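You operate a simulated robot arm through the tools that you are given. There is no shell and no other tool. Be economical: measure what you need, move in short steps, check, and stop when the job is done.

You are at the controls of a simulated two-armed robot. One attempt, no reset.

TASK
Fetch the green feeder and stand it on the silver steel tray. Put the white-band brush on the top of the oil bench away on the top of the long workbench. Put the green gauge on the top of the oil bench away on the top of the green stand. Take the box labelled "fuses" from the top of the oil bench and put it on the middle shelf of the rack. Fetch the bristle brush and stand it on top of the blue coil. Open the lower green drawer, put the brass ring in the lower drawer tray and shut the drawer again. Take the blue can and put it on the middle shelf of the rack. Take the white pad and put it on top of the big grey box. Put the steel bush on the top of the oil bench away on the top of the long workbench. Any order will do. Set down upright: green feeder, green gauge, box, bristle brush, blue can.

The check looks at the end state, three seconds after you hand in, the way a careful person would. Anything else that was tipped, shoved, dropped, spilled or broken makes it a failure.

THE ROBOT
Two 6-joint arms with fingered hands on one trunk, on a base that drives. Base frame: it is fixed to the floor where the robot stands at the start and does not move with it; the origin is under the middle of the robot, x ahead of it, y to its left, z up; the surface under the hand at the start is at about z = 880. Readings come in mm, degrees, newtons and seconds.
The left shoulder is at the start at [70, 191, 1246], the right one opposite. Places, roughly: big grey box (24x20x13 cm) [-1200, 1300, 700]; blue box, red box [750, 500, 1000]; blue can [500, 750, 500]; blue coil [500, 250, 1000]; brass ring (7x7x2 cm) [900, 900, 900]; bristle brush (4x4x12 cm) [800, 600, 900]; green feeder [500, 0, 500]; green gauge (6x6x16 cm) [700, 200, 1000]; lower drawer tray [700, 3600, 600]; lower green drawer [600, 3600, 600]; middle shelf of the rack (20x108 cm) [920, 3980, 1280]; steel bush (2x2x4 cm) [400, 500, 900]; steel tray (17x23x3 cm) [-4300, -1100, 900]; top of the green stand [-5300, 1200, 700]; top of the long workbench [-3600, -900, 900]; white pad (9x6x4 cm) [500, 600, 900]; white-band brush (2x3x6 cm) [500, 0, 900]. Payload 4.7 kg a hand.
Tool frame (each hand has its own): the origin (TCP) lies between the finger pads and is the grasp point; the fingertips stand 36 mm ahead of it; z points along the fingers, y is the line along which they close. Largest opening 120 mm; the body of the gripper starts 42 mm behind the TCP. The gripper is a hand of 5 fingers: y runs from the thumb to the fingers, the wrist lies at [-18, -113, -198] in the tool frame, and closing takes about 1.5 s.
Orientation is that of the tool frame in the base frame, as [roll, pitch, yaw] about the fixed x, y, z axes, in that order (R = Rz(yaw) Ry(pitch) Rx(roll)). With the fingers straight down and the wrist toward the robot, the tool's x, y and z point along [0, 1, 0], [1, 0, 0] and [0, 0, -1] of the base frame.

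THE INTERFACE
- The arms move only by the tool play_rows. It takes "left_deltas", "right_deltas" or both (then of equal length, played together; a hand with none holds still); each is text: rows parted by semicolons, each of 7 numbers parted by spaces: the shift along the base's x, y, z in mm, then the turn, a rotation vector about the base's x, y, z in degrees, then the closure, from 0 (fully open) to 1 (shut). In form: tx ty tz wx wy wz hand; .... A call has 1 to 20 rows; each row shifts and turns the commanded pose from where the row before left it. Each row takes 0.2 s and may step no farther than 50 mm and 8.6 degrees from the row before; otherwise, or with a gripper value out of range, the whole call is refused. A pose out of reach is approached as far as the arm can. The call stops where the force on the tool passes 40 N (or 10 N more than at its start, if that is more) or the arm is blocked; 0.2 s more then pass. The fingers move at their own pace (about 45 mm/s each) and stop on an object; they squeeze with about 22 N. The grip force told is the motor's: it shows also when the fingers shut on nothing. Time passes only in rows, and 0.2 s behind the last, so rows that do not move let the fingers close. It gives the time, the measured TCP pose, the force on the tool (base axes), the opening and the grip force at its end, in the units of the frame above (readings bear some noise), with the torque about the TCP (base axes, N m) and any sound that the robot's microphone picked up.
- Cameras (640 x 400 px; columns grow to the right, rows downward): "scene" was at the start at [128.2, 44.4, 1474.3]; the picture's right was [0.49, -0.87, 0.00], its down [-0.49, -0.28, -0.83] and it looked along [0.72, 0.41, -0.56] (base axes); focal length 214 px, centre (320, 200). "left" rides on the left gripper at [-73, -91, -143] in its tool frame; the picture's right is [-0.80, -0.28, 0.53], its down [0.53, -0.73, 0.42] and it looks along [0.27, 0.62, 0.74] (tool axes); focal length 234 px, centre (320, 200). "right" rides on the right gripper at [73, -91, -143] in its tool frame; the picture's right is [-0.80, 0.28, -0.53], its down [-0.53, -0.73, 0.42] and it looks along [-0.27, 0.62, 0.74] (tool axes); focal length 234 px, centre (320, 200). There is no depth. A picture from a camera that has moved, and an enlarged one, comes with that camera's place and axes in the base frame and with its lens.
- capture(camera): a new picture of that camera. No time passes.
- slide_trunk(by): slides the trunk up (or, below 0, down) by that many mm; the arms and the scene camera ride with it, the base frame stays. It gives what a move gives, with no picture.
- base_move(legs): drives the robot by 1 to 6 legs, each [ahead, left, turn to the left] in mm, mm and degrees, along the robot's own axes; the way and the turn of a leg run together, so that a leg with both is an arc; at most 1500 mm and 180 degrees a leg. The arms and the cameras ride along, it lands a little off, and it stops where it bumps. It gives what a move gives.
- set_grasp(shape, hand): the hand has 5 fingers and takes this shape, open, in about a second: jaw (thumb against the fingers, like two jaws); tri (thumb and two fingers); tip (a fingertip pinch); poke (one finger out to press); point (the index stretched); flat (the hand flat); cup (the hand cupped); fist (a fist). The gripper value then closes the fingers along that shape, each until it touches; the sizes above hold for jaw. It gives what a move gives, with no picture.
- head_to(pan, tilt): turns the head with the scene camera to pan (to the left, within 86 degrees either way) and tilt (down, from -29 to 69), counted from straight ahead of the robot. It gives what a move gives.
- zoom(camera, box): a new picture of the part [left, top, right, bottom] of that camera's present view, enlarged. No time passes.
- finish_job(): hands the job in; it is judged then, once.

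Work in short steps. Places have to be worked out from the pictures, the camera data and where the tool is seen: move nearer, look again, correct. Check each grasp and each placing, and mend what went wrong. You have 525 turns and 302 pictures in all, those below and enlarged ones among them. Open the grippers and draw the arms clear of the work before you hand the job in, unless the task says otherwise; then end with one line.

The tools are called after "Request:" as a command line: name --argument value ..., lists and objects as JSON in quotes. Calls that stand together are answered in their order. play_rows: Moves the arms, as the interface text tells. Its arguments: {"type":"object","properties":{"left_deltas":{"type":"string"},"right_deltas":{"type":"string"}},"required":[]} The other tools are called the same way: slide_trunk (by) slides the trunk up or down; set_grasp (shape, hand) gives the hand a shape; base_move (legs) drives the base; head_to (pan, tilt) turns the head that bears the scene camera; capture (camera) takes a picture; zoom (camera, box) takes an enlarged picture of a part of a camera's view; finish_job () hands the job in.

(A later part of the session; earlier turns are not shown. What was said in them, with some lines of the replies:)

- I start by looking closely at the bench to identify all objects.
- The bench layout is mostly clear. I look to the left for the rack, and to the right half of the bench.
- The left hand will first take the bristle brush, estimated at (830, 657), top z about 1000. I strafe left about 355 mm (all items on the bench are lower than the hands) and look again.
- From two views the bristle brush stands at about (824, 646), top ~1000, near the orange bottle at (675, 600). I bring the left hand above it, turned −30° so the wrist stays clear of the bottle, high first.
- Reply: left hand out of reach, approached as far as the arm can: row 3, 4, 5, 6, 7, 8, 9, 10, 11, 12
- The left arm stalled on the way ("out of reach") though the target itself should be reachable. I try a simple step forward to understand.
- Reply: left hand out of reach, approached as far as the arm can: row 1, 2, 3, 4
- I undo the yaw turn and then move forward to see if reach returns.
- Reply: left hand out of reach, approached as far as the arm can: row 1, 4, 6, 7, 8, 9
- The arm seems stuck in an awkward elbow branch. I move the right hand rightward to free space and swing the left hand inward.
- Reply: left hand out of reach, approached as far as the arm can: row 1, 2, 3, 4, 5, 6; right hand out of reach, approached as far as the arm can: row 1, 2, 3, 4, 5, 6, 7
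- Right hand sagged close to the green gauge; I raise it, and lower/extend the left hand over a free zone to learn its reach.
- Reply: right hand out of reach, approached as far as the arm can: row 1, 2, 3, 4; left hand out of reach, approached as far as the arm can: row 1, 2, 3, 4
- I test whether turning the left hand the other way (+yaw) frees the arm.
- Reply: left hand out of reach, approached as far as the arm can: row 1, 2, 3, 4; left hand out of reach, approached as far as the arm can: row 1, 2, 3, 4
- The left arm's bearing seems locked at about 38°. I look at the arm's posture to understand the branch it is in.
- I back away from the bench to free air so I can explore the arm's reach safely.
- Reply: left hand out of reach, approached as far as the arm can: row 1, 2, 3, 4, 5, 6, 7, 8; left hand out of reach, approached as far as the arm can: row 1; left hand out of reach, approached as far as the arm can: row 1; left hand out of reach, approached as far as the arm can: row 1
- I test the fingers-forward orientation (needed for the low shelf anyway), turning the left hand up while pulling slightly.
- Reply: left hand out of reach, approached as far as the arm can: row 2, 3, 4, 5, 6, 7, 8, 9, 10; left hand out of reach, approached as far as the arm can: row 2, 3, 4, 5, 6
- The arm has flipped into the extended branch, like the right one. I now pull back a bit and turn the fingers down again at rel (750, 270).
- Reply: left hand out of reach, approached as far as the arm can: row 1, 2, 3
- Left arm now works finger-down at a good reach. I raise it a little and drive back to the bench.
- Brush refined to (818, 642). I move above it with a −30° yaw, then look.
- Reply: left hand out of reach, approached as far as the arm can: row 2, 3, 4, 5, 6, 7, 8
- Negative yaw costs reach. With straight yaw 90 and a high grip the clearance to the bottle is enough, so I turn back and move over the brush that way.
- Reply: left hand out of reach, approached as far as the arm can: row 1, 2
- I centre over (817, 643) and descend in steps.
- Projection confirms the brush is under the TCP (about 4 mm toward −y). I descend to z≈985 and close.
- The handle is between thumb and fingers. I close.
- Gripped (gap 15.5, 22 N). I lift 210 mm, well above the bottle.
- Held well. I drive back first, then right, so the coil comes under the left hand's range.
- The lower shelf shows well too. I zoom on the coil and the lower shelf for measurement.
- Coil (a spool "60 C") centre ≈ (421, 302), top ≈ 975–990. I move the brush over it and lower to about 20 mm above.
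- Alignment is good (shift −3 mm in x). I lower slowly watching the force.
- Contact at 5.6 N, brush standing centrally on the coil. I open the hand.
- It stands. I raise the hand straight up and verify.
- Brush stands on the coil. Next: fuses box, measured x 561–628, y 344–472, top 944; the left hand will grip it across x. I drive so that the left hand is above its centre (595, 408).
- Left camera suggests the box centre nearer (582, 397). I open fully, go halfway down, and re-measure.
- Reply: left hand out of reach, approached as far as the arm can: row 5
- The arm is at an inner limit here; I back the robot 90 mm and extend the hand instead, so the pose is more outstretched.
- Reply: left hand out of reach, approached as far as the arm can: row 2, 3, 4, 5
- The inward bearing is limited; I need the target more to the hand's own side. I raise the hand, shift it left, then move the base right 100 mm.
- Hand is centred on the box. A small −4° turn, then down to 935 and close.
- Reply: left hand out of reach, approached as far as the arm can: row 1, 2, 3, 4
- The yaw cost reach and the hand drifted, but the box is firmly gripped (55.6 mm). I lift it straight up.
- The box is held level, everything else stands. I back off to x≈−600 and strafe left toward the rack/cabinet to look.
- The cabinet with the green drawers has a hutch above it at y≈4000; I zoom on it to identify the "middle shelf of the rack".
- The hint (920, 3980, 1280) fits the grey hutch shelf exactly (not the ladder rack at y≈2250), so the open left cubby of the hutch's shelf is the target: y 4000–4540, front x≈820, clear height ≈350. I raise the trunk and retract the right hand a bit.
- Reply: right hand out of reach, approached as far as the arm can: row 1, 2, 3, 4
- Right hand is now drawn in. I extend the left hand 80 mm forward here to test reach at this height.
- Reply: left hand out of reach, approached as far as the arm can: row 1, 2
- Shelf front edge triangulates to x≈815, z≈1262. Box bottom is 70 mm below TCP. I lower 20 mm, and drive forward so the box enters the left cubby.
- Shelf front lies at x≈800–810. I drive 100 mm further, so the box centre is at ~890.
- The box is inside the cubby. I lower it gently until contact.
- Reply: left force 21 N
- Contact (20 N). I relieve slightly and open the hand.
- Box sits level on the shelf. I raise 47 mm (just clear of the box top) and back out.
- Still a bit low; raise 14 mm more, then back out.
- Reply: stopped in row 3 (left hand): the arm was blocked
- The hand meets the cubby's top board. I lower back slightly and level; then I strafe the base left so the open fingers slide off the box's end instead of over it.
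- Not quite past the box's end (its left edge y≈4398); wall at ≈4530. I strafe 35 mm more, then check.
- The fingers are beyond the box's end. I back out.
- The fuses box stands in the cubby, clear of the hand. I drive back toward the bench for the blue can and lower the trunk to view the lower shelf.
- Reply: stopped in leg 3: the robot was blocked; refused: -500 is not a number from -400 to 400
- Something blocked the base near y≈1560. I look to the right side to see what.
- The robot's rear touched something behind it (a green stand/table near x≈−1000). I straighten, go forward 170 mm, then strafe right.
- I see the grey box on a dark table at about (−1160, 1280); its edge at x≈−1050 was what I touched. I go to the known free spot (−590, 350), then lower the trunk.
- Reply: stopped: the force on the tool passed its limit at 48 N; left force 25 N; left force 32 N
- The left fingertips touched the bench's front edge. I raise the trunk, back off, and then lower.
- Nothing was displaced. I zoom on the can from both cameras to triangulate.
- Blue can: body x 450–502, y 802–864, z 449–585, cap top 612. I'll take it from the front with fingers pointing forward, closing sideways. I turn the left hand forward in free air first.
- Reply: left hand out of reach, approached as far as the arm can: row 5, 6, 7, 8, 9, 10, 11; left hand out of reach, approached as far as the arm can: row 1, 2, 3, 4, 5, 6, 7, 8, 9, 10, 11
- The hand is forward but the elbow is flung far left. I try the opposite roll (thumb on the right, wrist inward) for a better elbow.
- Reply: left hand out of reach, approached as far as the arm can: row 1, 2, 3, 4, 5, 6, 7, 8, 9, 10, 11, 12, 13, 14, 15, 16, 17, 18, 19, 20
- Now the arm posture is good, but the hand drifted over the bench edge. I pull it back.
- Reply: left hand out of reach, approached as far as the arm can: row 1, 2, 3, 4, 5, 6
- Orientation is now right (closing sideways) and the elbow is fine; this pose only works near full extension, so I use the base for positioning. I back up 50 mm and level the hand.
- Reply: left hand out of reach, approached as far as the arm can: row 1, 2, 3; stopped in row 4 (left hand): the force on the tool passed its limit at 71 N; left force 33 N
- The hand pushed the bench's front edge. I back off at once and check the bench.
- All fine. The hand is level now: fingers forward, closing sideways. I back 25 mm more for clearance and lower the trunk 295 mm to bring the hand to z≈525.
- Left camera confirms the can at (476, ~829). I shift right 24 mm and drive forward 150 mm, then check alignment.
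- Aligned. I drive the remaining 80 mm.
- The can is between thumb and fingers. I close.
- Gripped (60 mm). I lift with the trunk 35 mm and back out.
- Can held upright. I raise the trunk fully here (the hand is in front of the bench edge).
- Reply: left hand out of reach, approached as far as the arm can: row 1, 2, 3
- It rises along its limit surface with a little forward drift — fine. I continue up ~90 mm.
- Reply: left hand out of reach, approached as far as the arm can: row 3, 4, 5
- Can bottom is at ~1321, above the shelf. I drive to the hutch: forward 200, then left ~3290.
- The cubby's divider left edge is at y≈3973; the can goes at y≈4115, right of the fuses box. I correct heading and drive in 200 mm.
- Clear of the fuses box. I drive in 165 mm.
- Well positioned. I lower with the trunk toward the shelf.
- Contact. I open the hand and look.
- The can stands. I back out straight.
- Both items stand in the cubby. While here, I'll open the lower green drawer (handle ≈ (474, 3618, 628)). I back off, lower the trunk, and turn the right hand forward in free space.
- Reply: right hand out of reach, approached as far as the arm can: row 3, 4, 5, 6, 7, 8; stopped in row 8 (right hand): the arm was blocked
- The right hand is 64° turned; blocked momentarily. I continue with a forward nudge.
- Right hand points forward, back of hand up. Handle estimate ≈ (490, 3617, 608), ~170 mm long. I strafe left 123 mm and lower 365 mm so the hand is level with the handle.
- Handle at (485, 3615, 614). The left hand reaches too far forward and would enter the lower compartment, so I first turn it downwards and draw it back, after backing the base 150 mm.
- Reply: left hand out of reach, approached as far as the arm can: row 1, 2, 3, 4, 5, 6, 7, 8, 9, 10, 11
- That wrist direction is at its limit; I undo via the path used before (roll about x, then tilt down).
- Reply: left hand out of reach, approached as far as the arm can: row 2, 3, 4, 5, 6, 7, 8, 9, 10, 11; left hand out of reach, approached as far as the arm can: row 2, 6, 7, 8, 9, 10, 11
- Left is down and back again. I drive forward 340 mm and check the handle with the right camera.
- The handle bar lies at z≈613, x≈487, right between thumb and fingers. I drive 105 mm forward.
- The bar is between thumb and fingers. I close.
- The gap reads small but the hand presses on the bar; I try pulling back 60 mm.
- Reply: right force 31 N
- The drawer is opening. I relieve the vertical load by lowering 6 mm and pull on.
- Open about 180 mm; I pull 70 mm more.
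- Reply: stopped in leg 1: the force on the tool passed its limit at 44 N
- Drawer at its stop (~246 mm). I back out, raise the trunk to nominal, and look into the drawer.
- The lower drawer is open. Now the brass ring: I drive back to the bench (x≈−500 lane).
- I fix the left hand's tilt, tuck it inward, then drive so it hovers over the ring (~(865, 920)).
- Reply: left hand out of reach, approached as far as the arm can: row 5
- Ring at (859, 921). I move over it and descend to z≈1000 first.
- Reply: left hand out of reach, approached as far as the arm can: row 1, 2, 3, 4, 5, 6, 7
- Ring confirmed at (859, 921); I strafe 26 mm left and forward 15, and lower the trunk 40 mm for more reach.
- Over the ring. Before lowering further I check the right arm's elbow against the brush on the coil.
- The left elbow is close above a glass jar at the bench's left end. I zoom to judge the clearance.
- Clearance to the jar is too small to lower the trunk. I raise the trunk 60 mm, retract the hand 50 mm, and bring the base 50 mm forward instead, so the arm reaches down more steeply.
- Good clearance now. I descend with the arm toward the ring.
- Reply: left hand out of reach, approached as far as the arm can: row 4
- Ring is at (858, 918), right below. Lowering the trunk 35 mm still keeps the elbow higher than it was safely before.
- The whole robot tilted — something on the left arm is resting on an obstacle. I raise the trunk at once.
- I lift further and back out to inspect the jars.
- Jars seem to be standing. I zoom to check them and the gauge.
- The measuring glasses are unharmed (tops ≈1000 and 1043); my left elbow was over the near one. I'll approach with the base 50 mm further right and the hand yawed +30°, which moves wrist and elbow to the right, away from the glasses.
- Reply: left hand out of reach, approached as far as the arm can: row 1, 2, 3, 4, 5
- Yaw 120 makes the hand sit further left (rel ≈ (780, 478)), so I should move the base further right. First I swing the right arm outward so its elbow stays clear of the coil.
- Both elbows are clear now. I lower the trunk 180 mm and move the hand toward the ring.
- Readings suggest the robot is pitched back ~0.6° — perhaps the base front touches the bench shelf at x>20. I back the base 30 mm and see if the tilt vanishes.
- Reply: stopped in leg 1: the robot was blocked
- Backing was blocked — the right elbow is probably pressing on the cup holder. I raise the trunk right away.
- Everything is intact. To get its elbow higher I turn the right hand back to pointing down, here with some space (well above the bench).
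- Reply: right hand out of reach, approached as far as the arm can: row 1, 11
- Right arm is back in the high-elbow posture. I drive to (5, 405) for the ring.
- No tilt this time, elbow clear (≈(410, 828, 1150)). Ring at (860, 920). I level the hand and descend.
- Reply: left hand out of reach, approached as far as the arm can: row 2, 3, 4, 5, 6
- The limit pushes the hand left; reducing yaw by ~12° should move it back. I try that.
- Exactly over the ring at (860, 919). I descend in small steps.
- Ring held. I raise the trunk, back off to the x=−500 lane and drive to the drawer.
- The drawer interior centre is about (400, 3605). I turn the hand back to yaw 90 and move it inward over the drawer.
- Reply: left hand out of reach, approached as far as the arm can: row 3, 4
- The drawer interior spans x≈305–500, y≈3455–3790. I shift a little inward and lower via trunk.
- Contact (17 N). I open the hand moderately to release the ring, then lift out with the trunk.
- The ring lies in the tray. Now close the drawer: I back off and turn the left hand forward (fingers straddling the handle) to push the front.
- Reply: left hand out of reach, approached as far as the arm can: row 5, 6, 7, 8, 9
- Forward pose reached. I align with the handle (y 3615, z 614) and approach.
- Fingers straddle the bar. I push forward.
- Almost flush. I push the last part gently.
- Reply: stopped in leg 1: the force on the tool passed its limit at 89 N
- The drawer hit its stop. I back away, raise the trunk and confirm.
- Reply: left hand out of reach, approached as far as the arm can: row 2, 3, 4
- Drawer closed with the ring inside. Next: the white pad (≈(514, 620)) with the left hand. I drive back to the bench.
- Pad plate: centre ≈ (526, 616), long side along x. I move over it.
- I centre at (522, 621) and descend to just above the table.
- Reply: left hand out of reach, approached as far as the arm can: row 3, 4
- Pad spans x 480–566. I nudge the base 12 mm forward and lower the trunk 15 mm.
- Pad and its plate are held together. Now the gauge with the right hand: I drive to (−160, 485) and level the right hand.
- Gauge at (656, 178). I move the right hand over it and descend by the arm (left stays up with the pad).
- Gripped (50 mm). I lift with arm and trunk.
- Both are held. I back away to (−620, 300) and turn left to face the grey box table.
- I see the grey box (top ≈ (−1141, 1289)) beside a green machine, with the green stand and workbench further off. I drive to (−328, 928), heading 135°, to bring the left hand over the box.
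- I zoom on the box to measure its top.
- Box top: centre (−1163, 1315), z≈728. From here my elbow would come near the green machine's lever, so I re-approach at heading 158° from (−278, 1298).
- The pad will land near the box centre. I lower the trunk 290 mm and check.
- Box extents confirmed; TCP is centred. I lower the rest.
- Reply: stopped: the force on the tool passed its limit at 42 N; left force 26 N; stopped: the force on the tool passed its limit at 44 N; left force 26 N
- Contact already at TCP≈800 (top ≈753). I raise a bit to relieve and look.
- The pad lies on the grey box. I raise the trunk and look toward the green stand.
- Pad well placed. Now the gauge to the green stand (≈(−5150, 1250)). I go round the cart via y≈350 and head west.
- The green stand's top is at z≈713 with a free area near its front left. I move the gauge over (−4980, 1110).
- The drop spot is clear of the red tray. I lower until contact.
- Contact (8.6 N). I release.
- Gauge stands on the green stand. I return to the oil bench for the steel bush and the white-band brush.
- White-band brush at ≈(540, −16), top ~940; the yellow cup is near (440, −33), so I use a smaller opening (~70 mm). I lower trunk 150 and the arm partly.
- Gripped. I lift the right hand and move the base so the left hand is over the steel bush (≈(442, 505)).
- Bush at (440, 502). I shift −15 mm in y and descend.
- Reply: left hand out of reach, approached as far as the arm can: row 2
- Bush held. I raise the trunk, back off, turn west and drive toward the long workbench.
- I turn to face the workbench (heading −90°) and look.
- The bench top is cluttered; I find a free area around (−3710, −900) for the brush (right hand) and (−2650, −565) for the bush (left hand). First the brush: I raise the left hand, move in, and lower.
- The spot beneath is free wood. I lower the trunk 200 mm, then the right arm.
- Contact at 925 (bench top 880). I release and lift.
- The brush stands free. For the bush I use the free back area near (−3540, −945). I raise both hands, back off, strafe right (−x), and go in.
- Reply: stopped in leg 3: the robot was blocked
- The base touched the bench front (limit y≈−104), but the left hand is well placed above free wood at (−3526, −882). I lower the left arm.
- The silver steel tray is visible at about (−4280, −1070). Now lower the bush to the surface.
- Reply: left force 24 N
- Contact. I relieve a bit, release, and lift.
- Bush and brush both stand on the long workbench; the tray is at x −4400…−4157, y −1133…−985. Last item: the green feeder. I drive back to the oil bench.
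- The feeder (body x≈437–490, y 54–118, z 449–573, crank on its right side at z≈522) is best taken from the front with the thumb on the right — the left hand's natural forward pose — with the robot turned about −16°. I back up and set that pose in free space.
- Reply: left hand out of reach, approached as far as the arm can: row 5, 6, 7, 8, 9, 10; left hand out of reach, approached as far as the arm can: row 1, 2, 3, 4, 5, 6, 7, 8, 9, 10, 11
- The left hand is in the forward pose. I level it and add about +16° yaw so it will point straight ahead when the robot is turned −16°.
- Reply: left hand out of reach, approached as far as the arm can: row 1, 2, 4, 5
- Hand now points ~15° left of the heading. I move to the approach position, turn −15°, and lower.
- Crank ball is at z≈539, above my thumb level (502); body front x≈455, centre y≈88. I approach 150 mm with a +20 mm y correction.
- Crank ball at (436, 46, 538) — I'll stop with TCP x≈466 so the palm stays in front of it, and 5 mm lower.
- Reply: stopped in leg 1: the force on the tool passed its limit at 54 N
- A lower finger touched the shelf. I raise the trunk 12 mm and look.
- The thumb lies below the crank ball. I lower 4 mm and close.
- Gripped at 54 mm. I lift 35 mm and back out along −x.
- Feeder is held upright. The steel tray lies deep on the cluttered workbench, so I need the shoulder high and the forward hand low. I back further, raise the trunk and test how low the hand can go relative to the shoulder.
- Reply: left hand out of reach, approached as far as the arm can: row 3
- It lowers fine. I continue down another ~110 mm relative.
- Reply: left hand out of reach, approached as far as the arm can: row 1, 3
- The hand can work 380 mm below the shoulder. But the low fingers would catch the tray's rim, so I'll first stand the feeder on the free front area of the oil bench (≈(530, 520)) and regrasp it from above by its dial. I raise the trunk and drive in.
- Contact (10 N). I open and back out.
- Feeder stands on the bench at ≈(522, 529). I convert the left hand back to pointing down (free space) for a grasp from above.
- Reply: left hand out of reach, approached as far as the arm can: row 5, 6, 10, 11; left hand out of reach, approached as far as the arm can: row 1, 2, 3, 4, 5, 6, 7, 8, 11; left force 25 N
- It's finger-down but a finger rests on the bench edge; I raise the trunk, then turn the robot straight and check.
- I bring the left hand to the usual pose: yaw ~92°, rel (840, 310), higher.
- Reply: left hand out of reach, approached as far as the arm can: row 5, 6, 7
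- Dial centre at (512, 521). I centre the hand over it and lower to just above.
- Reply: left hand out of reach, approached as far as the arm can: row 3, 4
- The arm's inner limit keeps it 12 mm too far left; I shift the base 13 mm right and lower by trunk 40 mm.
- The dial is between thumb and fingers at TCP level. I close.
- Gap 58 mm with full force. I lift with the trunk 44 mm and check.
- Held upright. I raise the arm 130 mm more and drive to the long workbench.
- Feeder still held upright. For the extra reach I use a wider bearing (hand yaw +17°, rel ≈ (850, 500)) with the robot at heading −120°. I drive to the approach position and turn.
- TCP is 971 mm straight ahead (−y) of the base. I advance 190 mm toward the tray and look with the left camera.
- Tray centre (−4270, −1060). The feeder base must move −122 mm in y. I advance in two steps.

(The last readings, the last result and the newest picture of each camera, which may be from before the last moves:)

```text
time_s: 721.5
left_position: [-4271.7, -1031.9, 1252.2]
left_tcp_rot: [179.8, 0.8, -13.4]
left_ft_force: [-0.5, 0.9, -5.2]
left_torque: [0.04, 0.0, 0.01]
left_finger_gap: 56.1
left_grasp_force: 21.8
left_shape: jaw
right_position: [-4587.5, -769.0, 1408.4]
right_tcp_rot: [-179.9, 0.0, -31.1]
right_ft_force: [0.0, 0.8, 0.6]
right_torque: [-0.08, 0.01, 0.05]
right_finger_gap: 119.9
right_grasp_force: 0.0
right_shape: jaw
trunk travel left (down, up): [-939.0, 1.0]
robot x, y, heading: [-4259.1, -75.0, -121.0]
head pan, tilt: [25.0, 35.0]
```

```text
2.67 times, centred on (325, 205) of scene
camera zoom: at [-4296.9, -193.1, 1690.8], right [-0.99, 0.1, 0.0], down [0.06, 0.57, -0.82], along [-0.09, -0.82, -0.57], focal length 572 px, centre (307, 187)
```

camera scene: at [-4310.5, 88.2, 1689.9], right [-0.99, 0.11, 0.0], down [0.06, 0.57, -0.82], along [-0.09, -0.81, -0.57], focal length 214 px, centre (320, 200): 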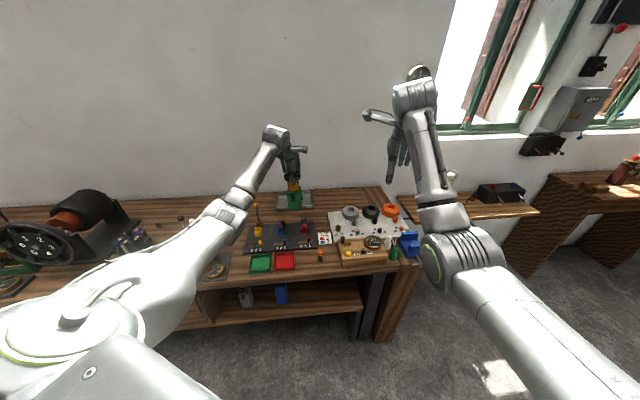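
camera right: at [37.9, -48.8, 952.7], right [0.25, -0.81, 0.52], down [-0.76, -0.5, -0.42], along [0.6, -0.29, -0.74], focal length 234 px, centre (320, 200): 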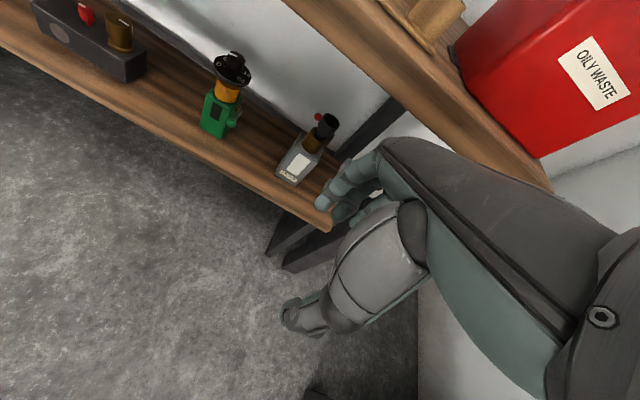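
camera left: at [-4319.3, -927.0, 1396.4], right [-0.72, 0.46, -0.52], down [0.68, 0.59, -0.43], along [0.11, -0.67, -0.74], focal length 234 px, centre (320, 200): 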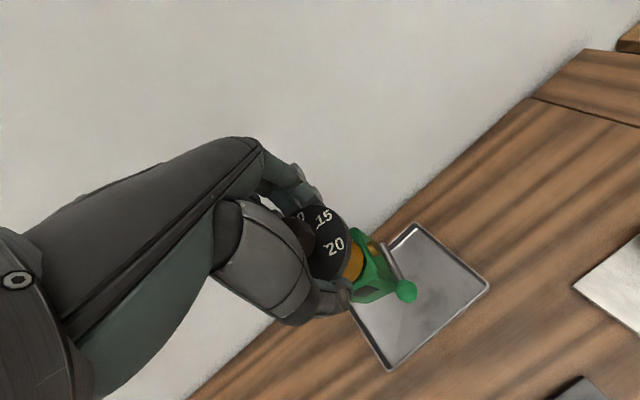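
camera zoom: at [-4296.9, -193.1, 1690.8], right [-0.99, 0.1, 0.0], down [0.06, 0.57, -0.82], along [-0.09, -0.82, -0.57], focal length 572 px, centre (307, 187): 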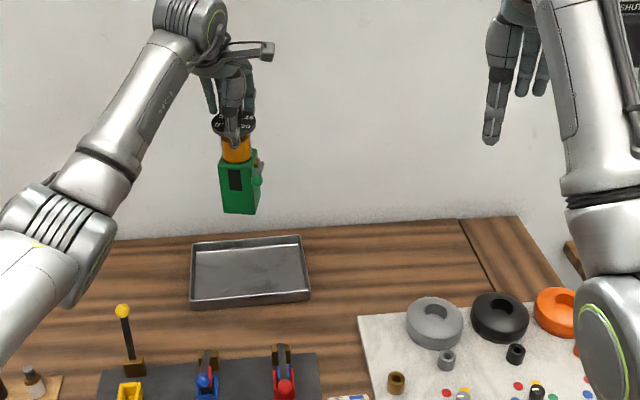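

The base is nearly over the tray centre; 20 mm more forward. Then I lower via trunk.

Request:
base_move --legs '[[17, 10, 0]]'

Request:
slide_trunk --by -110

Request:
capture --camera "left"

Request:
zoom --camera "scene" --box '[200, 130, 420, 300]'

```text
time_s: 722.2
left_position: [-4272.1, -1053.5, 1251.1]
left_tcp_rot: [179.9, 0.8, -13.5]
left_ft_force: [0.9, 0.8, -6.8]
left_torque: [0.02, 0.01, -0.01]
left_finger_gap: 56.1
left_grasp_force: 22.1
left_shape: jaw
right_position: [-4588.0, -790.7, 1407.4]
right_tcp_rot: [-179.8, 0.1, -31.1]
right_ft_force: [-0.1, 0.9, 0.5]
right_torque: [-0.04, -0.01, -0.02]
right_finger_gap: 119.8
right_grasp_force: 0.1
right_shape: jaw
trunk travel left (down, up): [-939.0, 1.0]
robot x, y, heading: [-4263.9, -89.2, -121.0]
head pan, tilt: [25.0, 35.0]
```

```text
time_s: 723.7
left_position: [-4273.4, -1057.1, 1137.6]
left_tcp_rot: [-179.9, 0.9, -13.5]
left_ft_force: [-0.5, 0.0, -7.3]
left_torque: [0.04, 0.01, -0.01]
left_finger_gap: 55.9
left_grasp_force: 22.0
left_shape: jaw
right_position: [-4588.4, -793.7, 1294.4]
right_tcp_rot: [-179.6, 0.2, -31.1]
right_ft_force: [0.2, 0.1, 0.1]
right_torque: [-0.01, -0.02, -0.03]
right_finger_gap: 119.9
right_grasp_force: 0.1
right_shape: jaw
trunk travel left (down, up): [-829.0, 111.0]
robot x, y, heading: [-4264.2, -87.0, -121.1]
head pan, tilt: [25.0, 35.0]
```

```text
62 pictures are left
camera left: at [-4319.7, -953.0, 1281.7], right [-0.72, 0.46, -0.51], down [0.68, 0.59, -0.43], along [0.1, -0.66, -0.74], focal length 234 px, centre (320, 200)
```

left: 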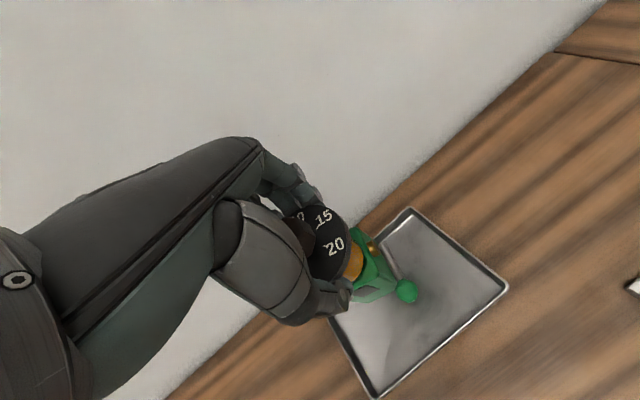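

```text
2.35 times, centred on (310, 215) of scene
camera zoom: at [-4296.7, -220.7, 1580.0], right [-0.99, 0.1, 0.0], down [0.06, 0.57, -0.82], along [-0.09, -0.81, -0.57], focal length 505 px, centre (344, 165)
```

zoom: 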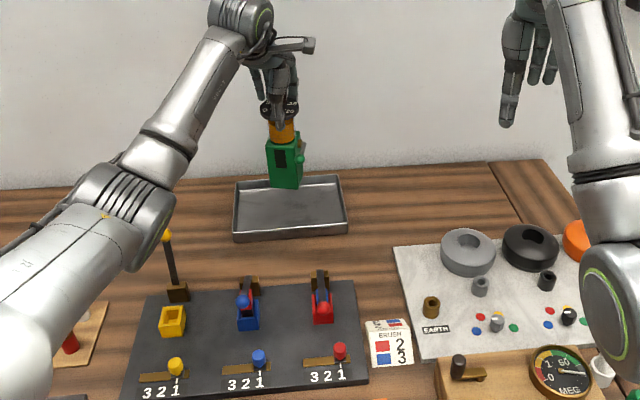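

Tray spans x −4384…−4166, y −1135…−970; the feeder base is at (−4265, −1057). I lower until contact.

Request:
slide_trunk --by -45

Request:
slide_trunk --by -8

Request:
slide_trunk --by -6

```text
time_s: 724.5
left_position: [-4272.3, -1057.6, 1093.2]
left_tcp_rot: [-179.9, 0.9, -13.6]
left_ft_force: [0.4, -0.3, -6.6]
left_torque: [0.05, 0.05, 0.03]
left_finger_gap: 56.2
left_grasp_force: 21.2
left_shape: jaw
right_position: [-4587.5, -793.7, 1250.2]
right_tcp_rot: [-179.8, 0.1, -31.1]
right_ft_force: [0.1, 0.1, 0.0]
right_torque: [0.04, 0.01, -0.02]
right_finger_gap: 119.8
right_grasp_force: 0.0
right_shape: jaw
trunk travel left (down, up): [-784.0, 156.0]
robot x, y, heading: [-4256.7, -90.0, -120.8]
head pan, tilt: [25.0, 35.0]
```

```text
time_s: 725.1
left_position: [-4272.7, -1057.5, 1084.0]
left_tcp_rot: [-179.9, 0.7, -13.6]
left_ft_force: [0.7, -0.6, -6.3]
left_torque: [0.02, 0.01, -0.02]
left_finger_gap: 56.1
left_grasp_force: 22.1
left_shape: jaw
right_position: [-4588.3, -794.3, 1241.2]
right_tcp_rot: [-179.6, 0.2, -31.1]
right_ft_force: [0.4, -0.1, -0.1]
right_torque: [-0.02, 0.0, -0.04]
right_finger_gap: 119.8
right_grasp_force: 0.0
right_shape: jaw
trunk travel left (down, up): [-776.0, 164.0]
robot x, y, heading: [-4263.8, -90.8, -121.2]
head pan, tilt: [25.0, 35.0]
```

```text
time_s: 725.7
left_position: [-4272.5, -1056.5, 1077.3]
left_tcp_rot: [-179.9, 0.8, -13.4]
left_ft_force: [0.7, 0.5, -7.4]
left_torque: [0.07, 0.03, 0.04]
left_finger_gap: 56.4
left_grasp_force: 22.1
left_shape: jaw
right_position: [-4586.0, -794.9, 1235.9]
right_tcp_rot: [-179.6, 0.3, -31.1]
right_ft_force: [-0.3, 0.3, 0.0]
right_torque: [0.0, -0.01, 0.01]
right_finger_gap: 119.8
right_grasp_force: 0.1
right_shape: jaw
trunk travel left (down, up): [-770.0, 170.0]
robot x, y, heading: [-4260.3, -87.8, -120.9]
head pan, tilt: [25.0, 35.0]
```

Request:
slide_trunk --by -4

Request:
slide_trunk --by -4

Request:
zoom --camera "scene" --box '[250, 130, 370, 240]'

```text
time_s: 726.2
left_position: [-4272.1, -1056.5, 1075.6]
left_tcp_rot: [179.9, 0.8, -13.5]
left_ft_force: [-1.4, 0.1, 0.1]
left_torque: [0.02, 0.01, -0.02]
left_finger_gap: 56.2
left_grasp_force: 22.2
left_shape: jaw
right_position: [-4587.8, -793.9, 1232.4]
right_tcp_rot: [-179.6, 0.1, -31.0]
right_ft_force: [-0.2, -0.2, 1.0]
right_torque: [0.05, 0.01, 0.01]
right_finger_gap: 120.0
right_grasp_force: 0.1
right_shape: jaw
trunk travel left (down, up): [-766.0, 174.0]
robot x, y, heading: [-4262.0, -89.3, -121.0]
head pan, tilt: [25.0, 35.0]
```

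```text
time_s: 726.7
left_position: [-4273.7, -1054.8, 1075.0]
left_tcp_rot: [179.8, 0.8, -13.5]
left_ft_force: [-1.6, -2.4, 11.2]
left_torque: [-0.19, -0.02, -0.03]
left_finger_gap: 56.8
left_grasp_force: 21.6
left_shape: jaw
right_position: [-4587.9, -792.7, 1229.9]
right_tcp_rot: [-179.7, 0.1, -31.1]
right_ft_force: [0.8, -0.7, -0.6]
right_torque: [-0.01, 0.0, 0.01]
right_finger_gap: 119.8
right_grasp_force: 0.0
right_shape: jaw
trunk travel left (down, up): [-762.0, 178.0]
robot x, y, heading: [-4262.0, -87.4, -120.9]
head pan, tilt: [25.0, 35.0]
```

```text
3.64 times, centred on (310, 185) of scene
camera zoom: at [-4297.0, -217.7, 1513.4], right [-0.99, 0.1, 0.0], down [0.06, 0.57, -0.82], along [-0.09, -0.82, -0.57], focal length 780 px, centre (356, 254)
```

zoom: 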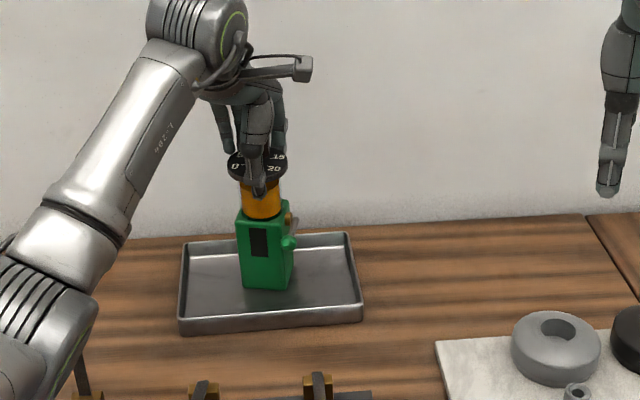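

The feeder stands in the tray with contact (11 N). I open slowly, then lift away.

Request:
play_rows --left_deltas "0 0 0 0 0 0 0.85;0 0 0 0 0 0 0.7;0 0 0 0 0 0 0.5;0 0 0 0 0 0 0.3;0 0 0 0 0 0 0.1;0 0 0 0 0 0 0;0 0 0 0 0 0 0;0 0 0 0 0 0 0"

Request:
zoom --camera "scene" --box '[250, 130, 370, 240]'

Request:
slide_trunk --by 120

Request:
zoom --camera "scene" --box '[200, 130, 420, 300]'

```text
time_s: 728.5
left_position: [-4272.7, -1055.7, 1070.8]
left_tcp_rot: [180.0, 0.8, -13.6]
left_ft_force: [-0.1, 0.1, -0.5]
left_torque: [0.03, 0.01, -0.01]
left_finger_gap: 119.4
left_grasp_force: 0.0
left_shape: jaw
right_position: [-4587.3, -792.8, 1228.2]
right_tcp_rot: [-179.8, 0.1, -31.1]
right_ft_force: [0.3, 0.5, -0.5]
right_torque: [-0.01, 0.01, 0.01]
right_finger_gap: 119.6
right_grasp_force: 0.1
right_shape: jaw
trunk travel left (down, up): [-762.0, 178.0]
robot x, y, heading: [-4262.7, -89.2, -121.0]
head pan, tilt: [25.0, 35.0]
```

```text
3.64 times, centred on (310, 185) of scene
camera zoom: at [-4296.8, -219.0, 1513.1], right [-0.99, 0.1, 0.0], down [0.06, 0.57, -0.82], along [-0.09, -0.81, -0.57], focal length 780 px, centre (356, 254)
```

zoom: 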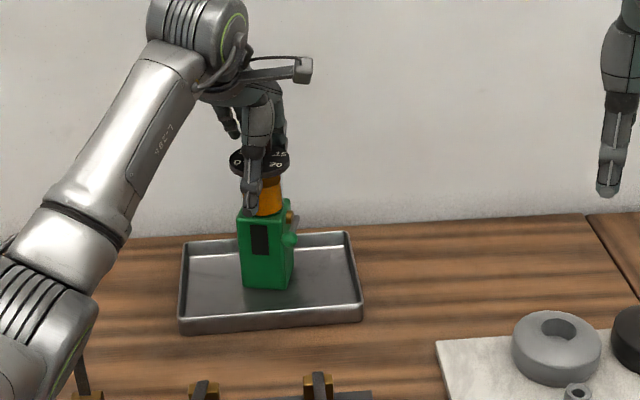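

```text
time_s: 730.0
left_position: [-4272.2, -1057.0, 1190.9]
left_tcp_rot: [-179.9, 0.8, -13.4]
left_ft_force: [0.0, -0.9, 0.1]
left_torque: [0.03, 0.0, -0.02]
left_finger_gap: 119.6
left_grasp_force: 0.1
left_shape: jaw
right_position: [-4587.3, -794.2, 1348.3]
right_tcp_rot: [-179.6, 0.0, -31.1]
right_ft_force: [0.1, 0.6, -1.1]
right_torque: [0.01, 0.01, 0.02]
right_finger_gap: 119.7
right_grasp_force: 0.0
right_shape: jaw
trunk travel left (down, up): [-882.0, 58.0]
robot x, y, heading: [-4264.7, -91.3, -120.8]
head pan, tilt: [25.0, 35.0]
```

```text
2.35 times, centred on (310, 215) of scene
camera zoom: at [-4296.8, -219.7, 1633.0], right [-0.99, 0.1, 0.0], down [0.06, 0.57, -0.82], along [-0.09, -0.81, -0.57], focal length 505 px, centre (344, 165)
```

zoom: 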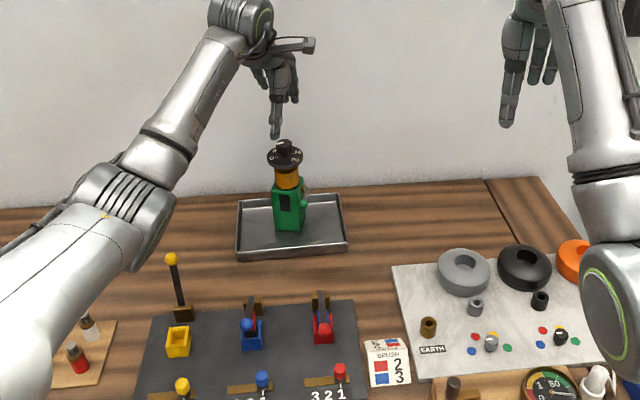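

The feeder stands upright in the tray. I back out and take a last look at the workbench.

Request:
base_move --legs '[[-343, -206, 0], [0, 0, 31]]'

Request:
head_to --pan 10 --tilt 35

Request:
capture --camera "scene"

Request:
zoom --camera "scene" --box '[60, 150, 380, 300]'

```text
time_s: 734.1
left_position: [-3761.1, -516.0, 1190.7]
left_tcp_rot: [179.9, 0.8, 18.1]
left_ft_force: [-0.2, 0.7, -0.8]
left_torque: [0.01, -0.01, 0.01]
left_finger_gap: 119.7
left_grasp_force: 0.1
left_shape: jaw
right_position: [-4169.3, -458.0, 1348.4]
right_tcp_rot: [-179.7, 0.1, 0.7]
right_ft_force: [0.5, 0.5, 0.4]
right_torque: [-0.02, -0.01, -0.02]
right_finger_gap: 119.8
right_grasp_force: 0.0
right_shape: jaw
trunk travel left (down, up): [-882.0, 58.0]
robot x, y, heading: [-4265.1, 311.7, -89.3]
head pan, tilt: [25.0, 35.0]
```

```text
time_s: 734.9
left_position: [-3761.7, -516.4, 1190.7]
left_tcp_rot: [-180.0, 0.7, 18.2]
left_ft_force: [0.1, 0.3, 1.0]
left_torque: [0.01, -0.03, 0.01]
left_finger_gap: 119.5
left_grasp_force: 0.3
left_shape: jaw
right_position: [-4168.5, -457.7, 1349.3]
right_tcp_rot: [-179.7, 0.2, 0.5]
right_ft_force: [0.5, 0.9, -0.4]
right_torque: [0.03, 0.01, -0.02]
right_finger_gap: 119.8
right_grasp_force: 0.1
right_shape: jaw
trunk travel left (down, up): [-882.0, 58.0]
robot x, y, heading: [-4260.9, 313.7, -89.6]
head pan, tilt: [10.0, 35.0]
```

```text
57 pictures are left
camera scene: at [-4242.0, 176.4, 1633.1], right [-0.98, -0.19, 0.0], down [-0.11, 0.56, -0.82], along [0.15, -0.8, -0.57], focal length 214 px, centre (320, 200)
```

scene: 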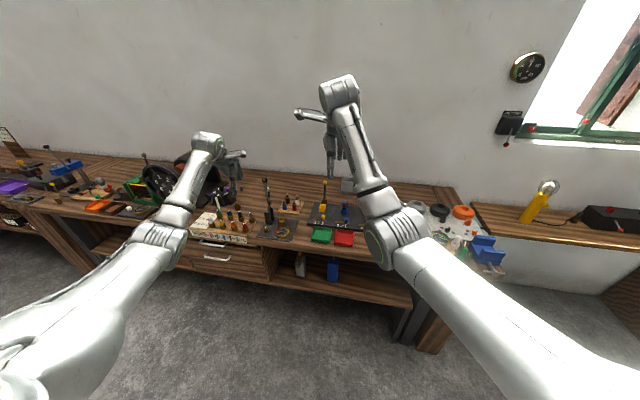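

```text
2.00 times, centred on (220, 225) of scene
camera zoom: at [-4242.0, 176.4, 1633.1], right [-0.98, -0.19, 0.0], down [-0.11, 0.56, -0.82], along [0.15, -0.8, -0.57], focal length 429 px, centre (520, 150)
```

zoom: 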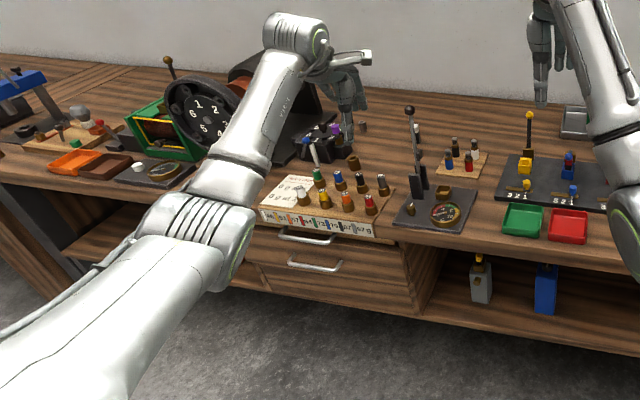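

All nine items are placed, the hands are open and clear of the work. I hand the job in.

Request:
finish_job

```text
The job is handed in.
```

I placed all nine items and handed the job in, with both hands open and the arms clear. I took "middle shelf of the rack" to be the shelf in the grey hutch over the drawer cabinet; its position and width match your coordinates. The separate four-shelf rack stands about 1.7 m away from them.
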